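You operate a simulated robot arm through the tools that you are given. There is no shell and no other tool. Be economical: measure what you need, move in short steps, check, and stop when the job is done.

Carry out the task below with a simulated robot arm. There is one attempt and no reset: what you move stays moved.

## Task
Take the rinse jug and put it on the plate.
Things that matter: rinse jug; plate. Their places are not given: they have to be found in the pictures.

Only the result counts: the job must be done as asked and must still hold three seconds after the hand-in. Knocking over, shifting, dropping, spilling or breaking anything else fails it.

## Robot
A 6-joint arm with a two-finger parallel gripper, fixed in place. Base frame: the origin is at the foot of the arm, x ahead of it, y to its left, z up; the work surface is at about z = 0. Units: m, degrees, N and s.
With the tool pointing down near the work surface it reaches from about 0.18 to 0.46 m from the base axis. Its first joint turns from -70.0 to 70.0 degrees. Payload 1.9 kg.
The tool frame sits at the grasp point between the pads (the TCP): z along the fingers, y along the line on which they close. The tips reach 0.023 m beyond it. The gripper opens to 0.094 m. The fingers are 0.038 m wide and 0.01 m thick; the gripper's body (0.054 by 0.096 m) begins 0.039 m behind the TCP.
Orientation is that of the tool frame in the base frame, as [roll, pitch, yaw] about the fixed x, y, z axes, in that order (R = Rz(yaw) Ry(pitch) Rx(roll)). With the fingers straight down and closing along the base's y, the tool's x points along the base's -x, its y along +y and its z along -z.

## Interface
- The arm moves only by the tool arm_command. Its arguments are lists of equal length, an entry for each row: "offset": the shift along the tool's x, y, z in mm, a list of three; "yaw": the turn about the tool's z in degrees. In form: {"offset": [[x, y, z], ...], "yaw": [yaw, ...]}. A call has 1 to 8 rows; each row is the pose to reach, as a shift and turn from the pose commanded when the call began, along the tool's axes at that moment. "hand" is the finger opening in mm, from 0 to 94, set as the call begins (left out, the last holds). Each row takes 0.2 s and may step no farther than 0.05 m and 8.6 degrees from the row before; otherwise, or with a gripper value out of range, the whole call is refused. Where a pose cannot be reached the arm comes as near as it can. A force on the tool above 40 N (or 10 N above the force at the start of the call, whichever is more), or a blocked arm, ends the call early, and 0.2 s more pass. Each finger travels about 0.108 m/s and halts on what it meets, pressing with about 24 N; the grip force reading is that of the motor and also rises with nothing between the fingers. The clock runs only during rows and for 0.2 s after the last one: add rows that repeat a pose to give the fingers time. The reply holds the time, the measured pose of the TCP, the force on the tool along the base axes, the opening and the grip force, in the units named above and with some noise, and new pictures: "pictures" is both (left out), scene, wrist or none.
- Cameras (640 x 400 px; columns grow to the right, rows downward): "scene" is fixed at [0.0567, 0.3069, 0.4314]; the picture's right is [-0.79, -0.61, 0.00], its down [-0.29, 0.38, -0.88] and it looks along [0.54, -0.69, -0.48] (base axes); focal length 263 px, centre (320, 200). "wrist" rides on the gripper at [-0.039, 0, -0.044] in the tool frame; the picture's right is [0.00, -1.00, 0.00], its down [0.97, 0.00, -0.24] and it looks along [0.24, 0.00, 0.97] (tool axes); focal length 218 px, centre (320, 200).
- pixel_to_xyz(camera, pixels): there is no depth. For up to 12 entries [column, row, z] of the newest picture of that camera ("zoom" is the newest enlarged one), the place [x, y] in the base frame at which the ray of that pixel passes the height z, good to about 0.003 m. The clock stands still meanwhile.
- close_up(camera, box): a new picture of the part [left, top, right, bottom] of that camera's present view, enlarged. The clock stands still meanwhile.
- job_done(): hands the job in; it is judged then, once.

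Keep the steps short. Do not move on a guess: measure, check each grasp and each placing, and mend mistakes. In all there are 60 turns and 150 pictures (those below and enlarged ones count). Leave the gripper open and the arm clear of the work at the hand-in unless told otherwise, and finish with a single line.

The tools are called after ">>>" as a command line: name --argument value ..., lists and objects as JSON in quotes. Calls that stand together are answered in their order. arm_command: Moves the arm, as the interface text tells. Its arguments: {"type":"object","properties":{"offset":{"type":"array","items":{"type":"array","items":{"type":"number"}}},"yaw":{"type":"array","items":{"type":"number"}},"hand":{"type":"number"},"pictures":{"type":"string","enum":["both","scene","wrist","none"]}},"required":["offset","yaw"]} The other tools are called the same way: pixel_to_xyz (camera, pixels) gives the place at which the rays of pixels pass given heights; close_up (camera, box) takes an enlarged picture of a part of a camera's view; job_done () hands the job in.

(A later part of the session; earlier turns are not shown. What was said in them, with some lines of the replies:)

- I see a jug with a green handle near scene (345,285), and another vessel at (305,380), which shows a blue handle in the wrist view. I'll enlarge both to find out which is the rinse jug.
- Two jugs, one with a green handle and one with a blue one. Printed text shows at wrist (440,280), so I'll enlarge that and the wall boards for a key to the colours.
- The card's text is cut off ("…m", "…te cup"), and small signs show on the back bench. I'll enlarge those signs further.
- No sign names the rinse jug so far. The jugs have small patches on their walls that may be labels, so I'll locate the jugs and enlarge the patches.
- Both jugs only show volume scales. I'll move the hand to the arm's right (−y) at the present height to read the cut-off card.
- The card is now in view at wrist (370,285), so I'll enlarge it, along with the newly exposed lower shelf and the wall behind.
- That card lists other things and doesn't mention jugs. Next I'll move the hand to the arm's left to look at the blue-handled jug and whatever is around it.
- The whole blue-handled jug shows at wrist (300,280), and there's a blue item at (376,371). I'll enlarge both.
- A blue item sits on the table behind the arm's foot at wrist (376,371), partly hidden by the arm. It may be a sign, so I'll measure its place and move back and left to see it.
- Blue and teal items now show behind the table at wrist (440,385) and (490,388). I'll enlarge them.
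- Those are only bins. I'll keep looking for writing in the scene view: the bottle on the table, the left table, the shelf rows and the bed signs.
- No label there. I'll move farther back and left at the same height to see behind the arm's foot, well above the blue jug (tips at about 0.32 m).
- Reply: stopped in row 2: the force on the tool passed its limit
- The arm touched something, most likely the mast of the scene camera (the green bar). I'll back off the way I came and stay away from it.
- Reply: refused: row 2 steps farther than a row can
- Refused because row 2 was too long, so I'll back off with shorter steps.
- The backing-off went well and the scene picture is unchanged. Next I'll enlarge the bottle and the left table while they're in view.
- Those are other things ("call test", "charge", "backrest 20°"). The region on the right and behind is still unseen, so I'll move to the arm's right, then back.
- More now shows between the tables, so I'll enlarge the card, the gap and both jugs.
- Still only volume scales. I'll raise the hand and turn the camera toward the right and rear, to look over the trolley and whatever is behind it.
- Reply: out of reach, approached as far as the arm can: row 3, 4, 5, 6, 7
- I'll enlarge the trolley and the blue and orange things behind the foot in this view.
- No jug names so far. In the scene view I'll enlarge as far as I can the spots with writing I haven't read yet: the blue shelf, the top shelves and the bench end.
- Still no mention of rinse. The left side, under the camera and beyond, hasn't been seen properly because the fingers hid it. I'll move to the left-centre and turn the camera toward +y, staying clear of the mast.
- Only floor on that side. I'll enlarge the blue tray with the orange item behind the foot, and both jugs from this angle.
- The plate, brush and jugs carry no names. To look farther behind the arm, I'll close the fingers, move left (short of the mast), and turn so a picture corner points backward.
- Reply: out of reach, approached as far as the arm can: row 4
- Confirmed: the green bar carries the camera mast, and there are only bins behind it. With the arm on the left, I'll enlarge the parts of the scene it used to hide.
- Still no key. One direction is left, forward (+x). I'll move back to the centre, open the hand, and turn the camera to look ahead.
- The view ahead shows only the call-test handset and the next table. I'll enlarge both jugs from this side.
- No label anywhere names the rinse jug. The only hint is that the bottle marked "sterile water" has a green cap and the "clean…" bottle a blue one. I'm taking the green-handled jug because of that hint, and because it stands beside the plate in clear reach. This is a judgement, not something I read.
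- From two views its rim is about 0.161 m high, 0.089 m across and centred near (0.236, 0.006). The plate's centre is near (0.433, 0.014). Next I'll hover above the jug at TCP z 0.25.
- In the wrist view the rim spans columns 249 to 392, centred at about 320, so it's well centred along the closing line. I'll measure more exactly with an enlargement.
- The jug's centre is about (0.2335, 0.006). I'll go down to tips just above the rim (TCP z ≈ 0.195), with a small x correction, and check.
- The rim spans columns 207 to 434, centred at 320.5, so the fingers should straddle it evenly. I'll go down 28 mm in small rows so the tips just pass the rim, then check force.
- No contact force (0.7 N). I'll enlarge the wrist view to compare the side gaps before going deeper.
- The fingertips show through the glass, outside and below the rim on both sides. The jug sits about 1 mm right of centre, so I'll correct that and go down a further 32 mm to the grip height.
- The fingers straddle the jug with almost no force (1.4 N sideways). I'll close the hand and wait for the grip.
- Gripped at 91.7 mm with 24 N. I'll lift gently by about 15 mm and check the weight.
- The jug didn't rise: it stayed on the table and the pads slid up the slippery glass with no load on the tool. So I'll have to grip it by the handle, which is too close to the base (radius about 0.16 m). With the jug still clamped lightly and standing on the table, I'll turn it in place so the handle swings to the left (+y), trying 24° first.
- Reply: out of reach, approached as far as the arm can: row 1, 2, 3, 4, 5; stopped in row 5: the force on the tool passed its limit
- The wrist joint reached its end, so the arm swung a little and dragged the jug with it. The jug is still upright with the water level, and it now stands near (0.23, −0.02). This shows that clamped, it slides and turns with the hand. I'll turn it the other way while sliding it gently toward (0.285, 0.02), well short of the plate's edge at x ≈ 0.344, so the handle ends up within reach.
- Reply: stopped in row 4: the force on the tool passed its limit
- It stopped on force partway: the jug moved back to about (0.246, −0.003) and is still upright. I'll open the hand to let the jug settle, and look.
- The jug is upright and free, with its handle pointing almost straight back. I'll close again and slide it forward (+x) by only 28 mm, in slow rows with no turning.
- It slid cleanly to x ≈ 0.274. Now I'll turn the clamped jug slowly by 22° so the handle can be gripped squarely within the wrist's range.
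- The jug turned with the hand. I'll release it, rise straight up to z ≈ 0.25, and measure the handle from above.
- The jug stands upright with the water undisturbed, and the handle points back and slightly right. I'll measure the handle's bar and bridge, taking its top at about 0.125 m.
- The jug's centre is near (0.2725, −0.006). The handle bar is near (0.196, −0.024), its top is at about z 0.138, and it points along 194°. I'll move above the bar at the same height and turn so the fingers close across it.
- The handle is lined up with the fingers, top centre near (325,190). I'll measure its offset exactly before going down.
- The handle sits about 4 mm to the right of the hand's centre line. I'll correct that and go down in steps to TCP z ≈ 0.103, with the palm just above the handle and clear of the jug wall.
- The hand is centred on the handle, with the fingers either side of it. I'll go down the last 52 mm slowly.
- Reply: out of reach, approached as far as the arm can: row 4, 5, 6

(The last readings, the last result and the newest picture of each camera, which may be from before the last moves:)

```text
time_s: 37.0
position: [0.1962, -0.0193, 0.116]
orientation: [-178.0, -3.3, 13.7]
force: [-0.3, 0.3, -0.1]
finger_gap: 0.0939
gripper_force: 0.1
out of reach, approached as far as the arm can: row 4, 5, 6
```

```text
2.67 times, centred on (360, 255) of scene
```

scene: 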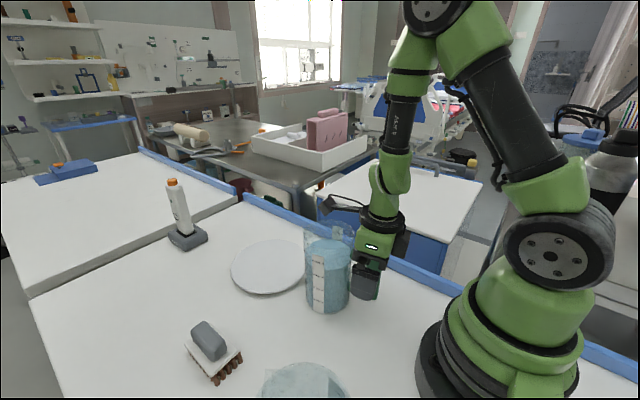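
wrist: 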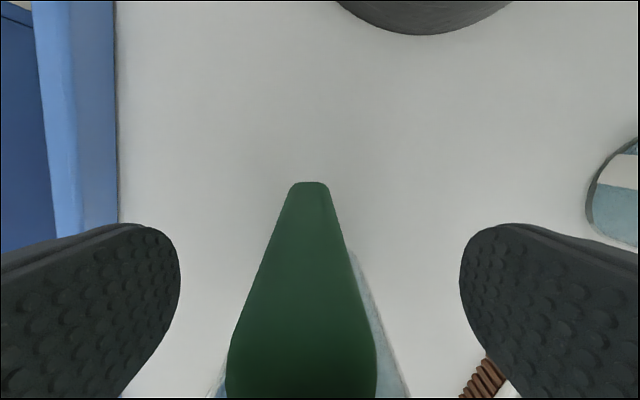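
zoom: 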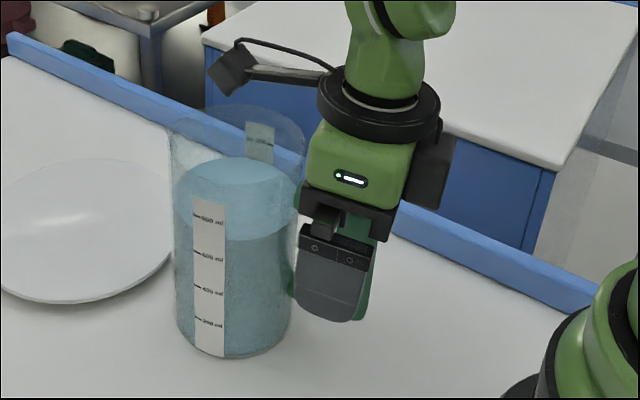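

The arm can't go lower than TCP z 0.116 at this radius. The pads still overlap the handle by about 37 mm. I'll bring the commanded height back to the real one (−15 mm) and close on the handle.

>>> arm_command --offset '[[0, 1, -15], [0, 1, -15], [0, 1, -15], [0, 1, -15], [0, 1, -15]]' --yaw '[0, 0, 0, 0, 0]' --hand 0

```text
time_s: 38.2
position: [0.1966, -0.0227, 0.1153]
orientation: [-179.2, -3.1, 13.6]
force: [0.2, -3.9, 5.6]
finger_gap: 0.022
gripper_force: 24.4
```

scene: 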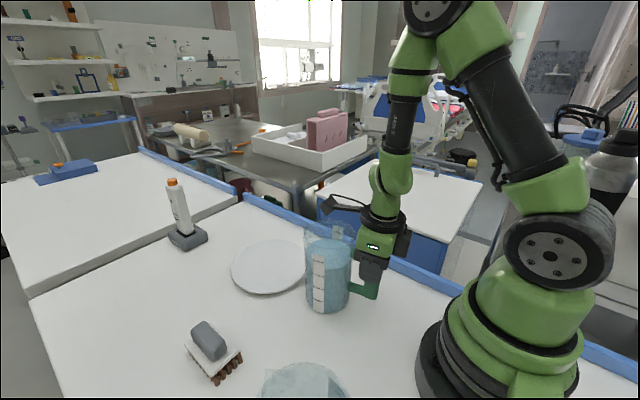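
wrist: 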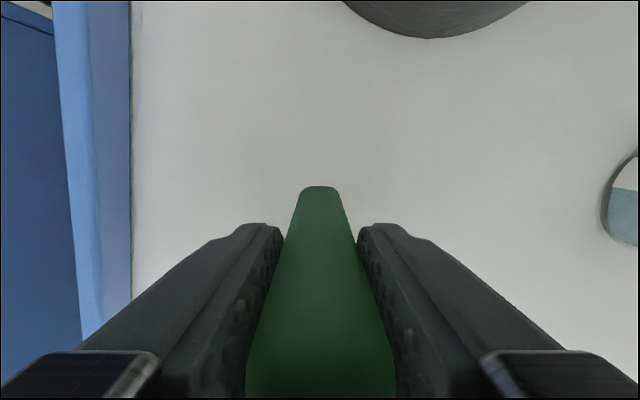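

The handle is held at 22 mm with 24 N. I'll try a slow 12 mm lift and check for sagging.

>>> arm_command --offset '[[0, 0, -3], [0, 0, -6], [0, 0, -9], [0, 0, -12], [0, 0, -12]]' --yaw '[0, 0, 0, 0, 0]'

>>> close_up --camera "scene" --box '[270, 200, 410, 340]'

```text
time_s: 39.4
position: [0.1957, -0.0228, 0.1258]
orientation: [-179.1, -3.1, 13.7]
force: [0.3, 0.2, -5.4]
finger_gap: 0.022
gripper_force: 24.1
```

scene: 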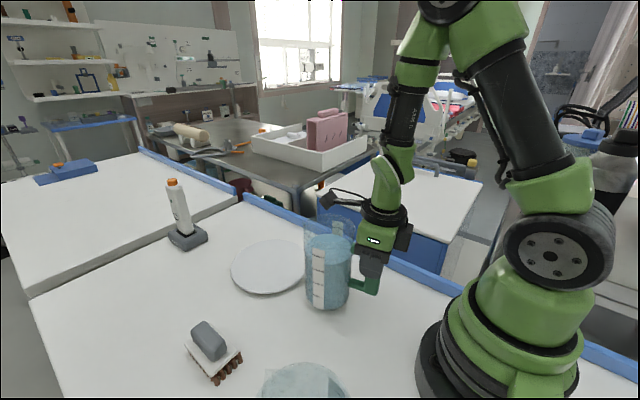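
wrist: 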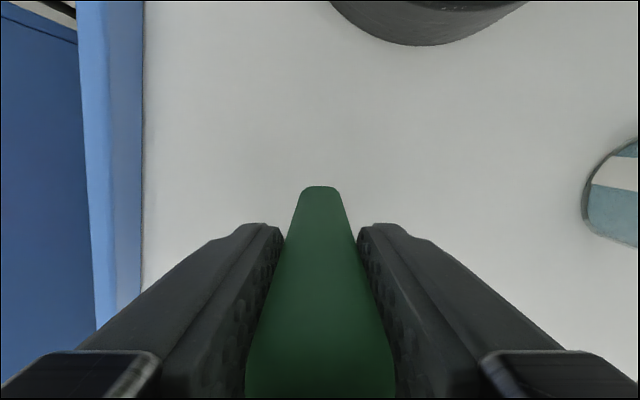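

```text
2.86 times, centred on (340, 270) of scene
```

zoom: 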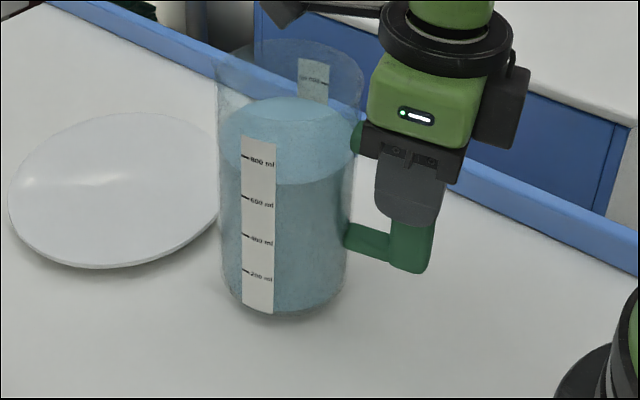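

It lifted: the jug's base has left the table, level, with the handle firm in the pads. I'll raise it another 28 mm.

>>> arm_command --offset '[[0, 0, -5], [0, 0, -10], [0, 0, -16], [0, 0, -22], [0, 0, -28], [0, 0, -28]]' --yaw '[0, 0, 0, 0, 0, 0]' --pictures "none"

>>> close_up --camera "scene" --box '[270, 180, 410, 340]'

```text
time_s: 40.8
position: [0.1953, -0.0228, 0.155]
orientation: [-179.1, -3.2, 13.7]
force: [0.4, 0.5, -5.1]
finger_gap: 0.0217
gripper_force: 24.4
```

```text
2.50 times, centred on (340, 260) of scene
```

zoom: 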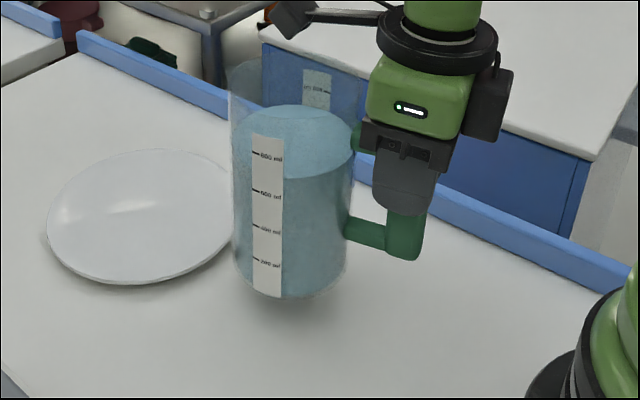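

The jug hangs level with its base about 40 mm up. I'll carry it toward the plate (shift of about +0.162, +0.019 m), ramping the speed up and down.

>>> arm_command --offset '[[9, 1, 0], [26, 3, 0], [49, 6, 0], [76, 10, 0], [103, 13, 0], [127, 16, 0], [147, 18.5, 0], [160, 20, 0]]' --yaw '[0, 0, 0, 0, 0, 0, 0, 0]'

>>> close_up --camera "scene" --box '[200, 170, 380, 320]'

```text
time_s: 42.6
position: [0.357, -0.0059, 0.1623]
orientation: [-179.1, -2.9, 13.7]
force: [-0.5, -0.3, -5.5]
finger_gap: 0.0219
gripper_force: 24.4
```

scene: 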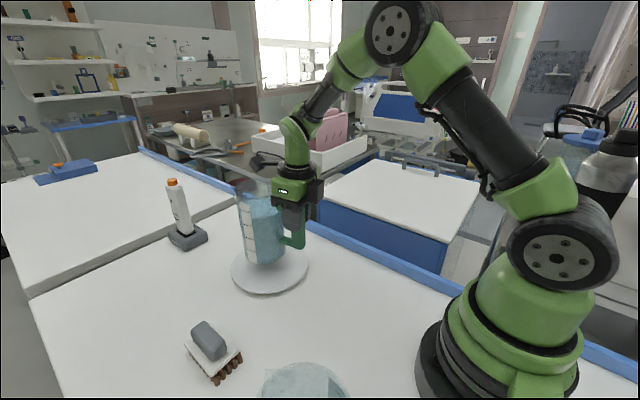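
wrist: 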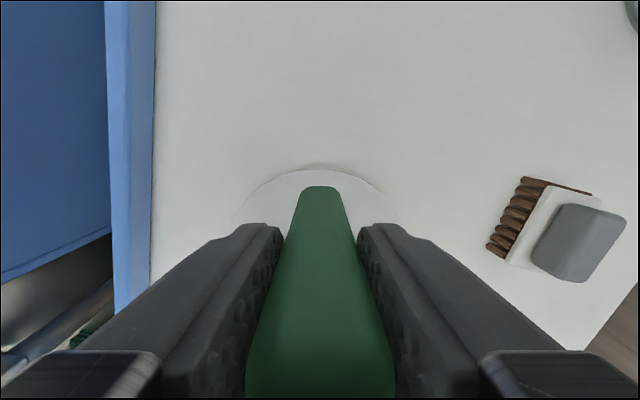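

```text
2.67 times, centred on (290, 245) of scene
```

zoom: 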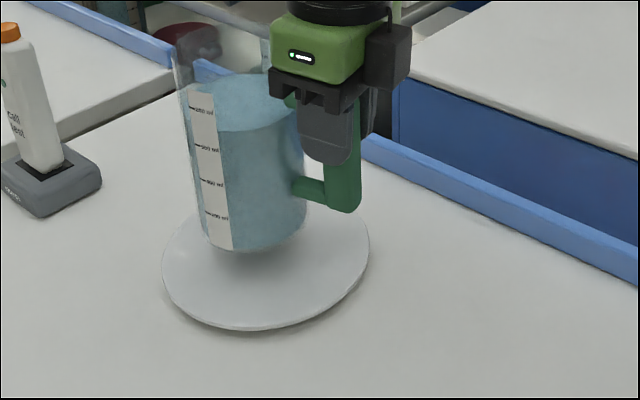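

The jug is over the plate. I'll check its base against the plate before lowering.

>>> pixel_to_xyz --camera "zoom" --pixels '[[250, 252, 0.045], [204, 238, 0.045], [303, 225, 0.045], [162, 272, 0.012], [370, 250, 0.012], [262, 330, 0.008]]'

```text
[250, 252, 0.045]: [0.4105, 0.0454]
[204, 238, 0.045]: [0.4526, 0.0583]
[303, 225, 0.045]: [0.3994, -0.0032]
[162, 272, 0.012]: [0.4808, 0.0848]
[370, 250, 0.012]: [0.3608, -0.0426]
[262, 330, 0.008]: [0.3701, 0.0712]
```

The base lies over the plate's middle to within about 1 cm. I'll lower it 34 mm slowly and read the force.

>>> arm_command --offset '[[0, 0, 7], [0, 0, 14], [0, 0, 21], [0, 0, 26], [0, 0, 30], [0, 0, 32], [0, 0, 34], [0, 0, 34]]' --yaw '[0, 0, 0, 0, 0, 0, 0, 0]' --pictures "none"

>>> close_up --camera "scene" --box '[200, 170, 380, 320]'

```text
time_s: 44.4
position: [0.3569, -0.0045, 0.1301]
orientation: [-179.2, -3.3, 13.6]
force: [-12.1, -1.1, 34.0]
finger_gap: 0.0221
gripper_force: 24.1
```

```text
2.67 times, centred on (290, 245) of scene
```

zoom: 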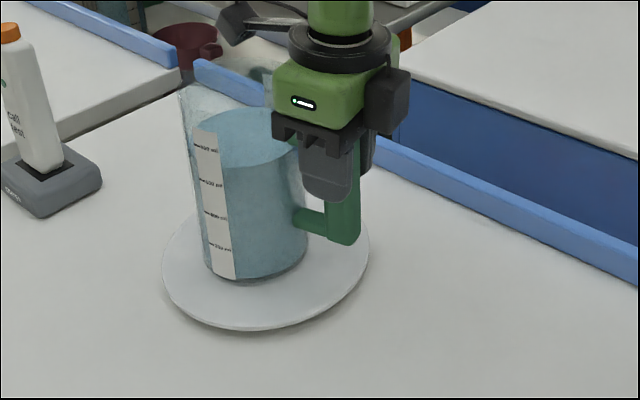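

It's resting on the plate and pressing with 34 N. I'll back off 3 mm to relieve that before letting go.

>>> arm_command --offset '[[0, 0, -1], [0, 0, -2], [0, 0, -3], [0, 0, -3]]' --yaw '[0, 0, 0, 0]' --pictures "none"

>>> close_up --camera "scene" --box '[200, 170, 380, 320]'

```text
time_s: 45.4
position: [0.3564, -0.0031, 0.1325]
orientation: [-179.1, -3.0, 13.7]
force: [-0.1, -0.1, -6.3]
finger_gap: 0.0218
gripper_force: 24.4
```

```text
2.67 times, centred on (290, 245) of scene
```

zoom: 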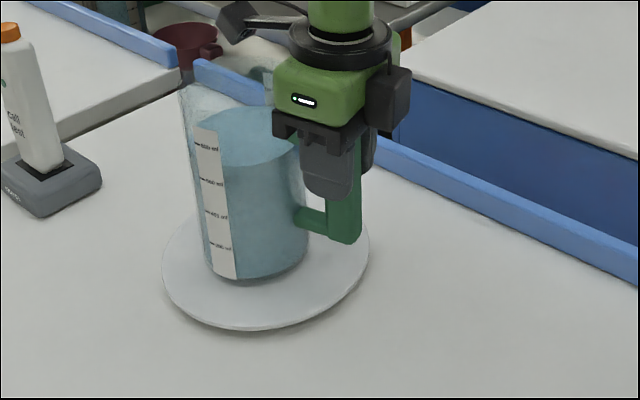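

It's just hanging again (−6 N, its own weight), so contact is within about 1.5 mm. I'll lower 1.4 mm and then open the hand.

>>> arm_command --offset '[[0, 0, 0.7], [0, 0, 1.4], [0, 0, 1.4]]' --yaw '[0, 0, 0]' --pictures "none"

>>> arm_command --offset '[[0, 0, 0], [0, 0, 0], [0, 0, 0], [0, 0, 0]]' --yaw '[0, 0, 0, 0]' --hand 80

```text
time_s: 46.2
position: [0.3559, -0.0041, 0.131]
orientation: [-179.1, -3.2, 13.6]
force: [-0.4, -1.0, -5.3]
finger_gap: 0.0219
gripper_force: 25.0
```

```text
time_s: 47.2
position: [0.3558, -0.0041, 0.1314]
orientation: [-179.1, -3.1, 13.7]
force: [-0.8, -0.1, 0.0]
finger_gap: 0.0802
gripper_force: 0.1
```

scene: 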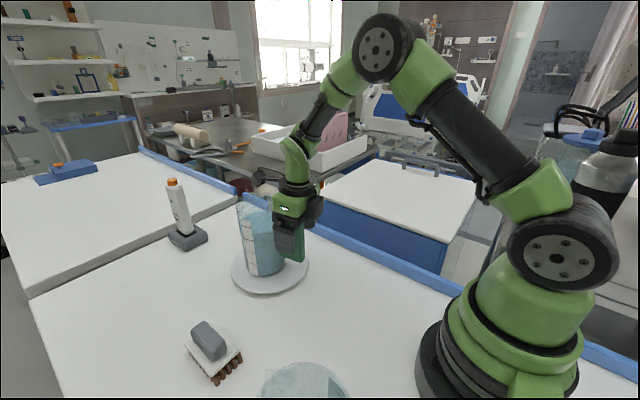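
wrist: 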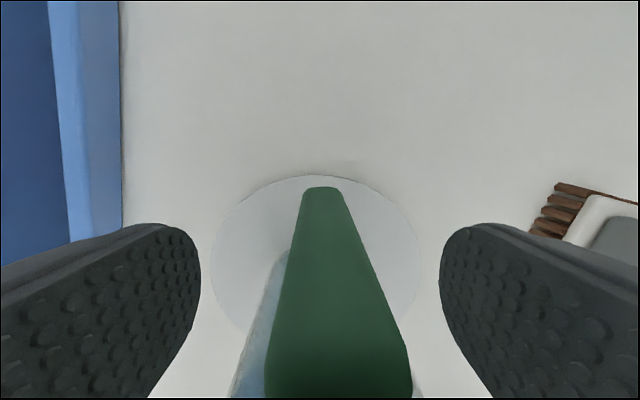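

The jug is released and standing on the plate. I'll open fully, rise straight up and away, and check.

>>> arm_command --offset '[[0, 0, -10], [0, 0, -25], [0, 0, -45], [-5, 0, -70], [-20, 0, -95], [-45, 0, -120], [-75, 0, -140], [-75, 0, -140]]' --yaw '[0, 0, 0, 0, 0, 0, 0, 0]' --hand 94

>>> close_up --camera "scene" --box '[200, 170, 380, 320]'

```text
time_s: 49.0
position: [0.2772, -0.0259, 0.2645]
orientation: [-179.1, -3.2, 13.7]
force: [0.0, 0.3, -0.8]
finger_gap: 0.0941
gripper_force: 0.2
```

scene: 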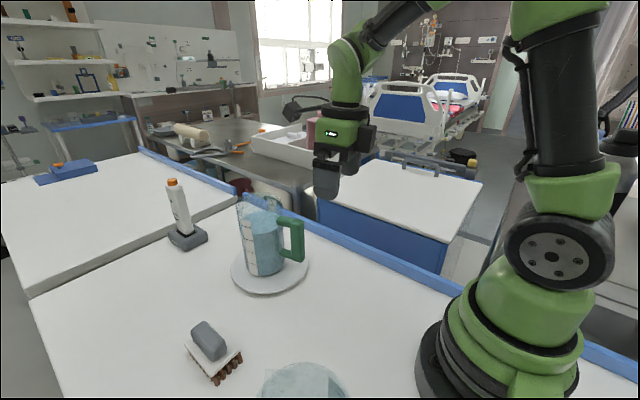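
wrist: 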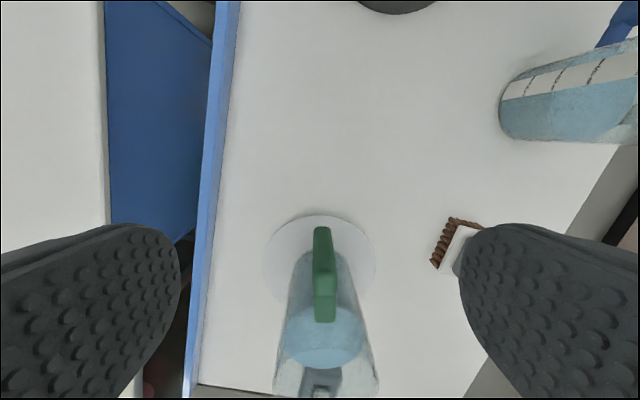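

```text
2.67 times, centred on (290, 245) of scene
5 turns are left
```

zoom: 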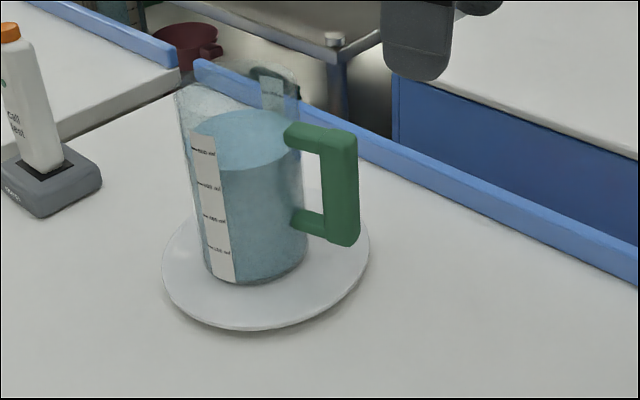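

The green-handled jug stands upright in the middle of the plate with its water unspilled. The hand is open and clear, and nothing else has moved in the pictures, so I'm handing in.

>>> job_done

```text
The job is handed in.
```

The green-handled jug is on the plate, upright and unspilled, with the hand open and clear; no label names the rinse jug, so choosing it over the blue-handled one was my judgement, and the arm bumped what was probably the camera mast once while searching, with no visible shift.
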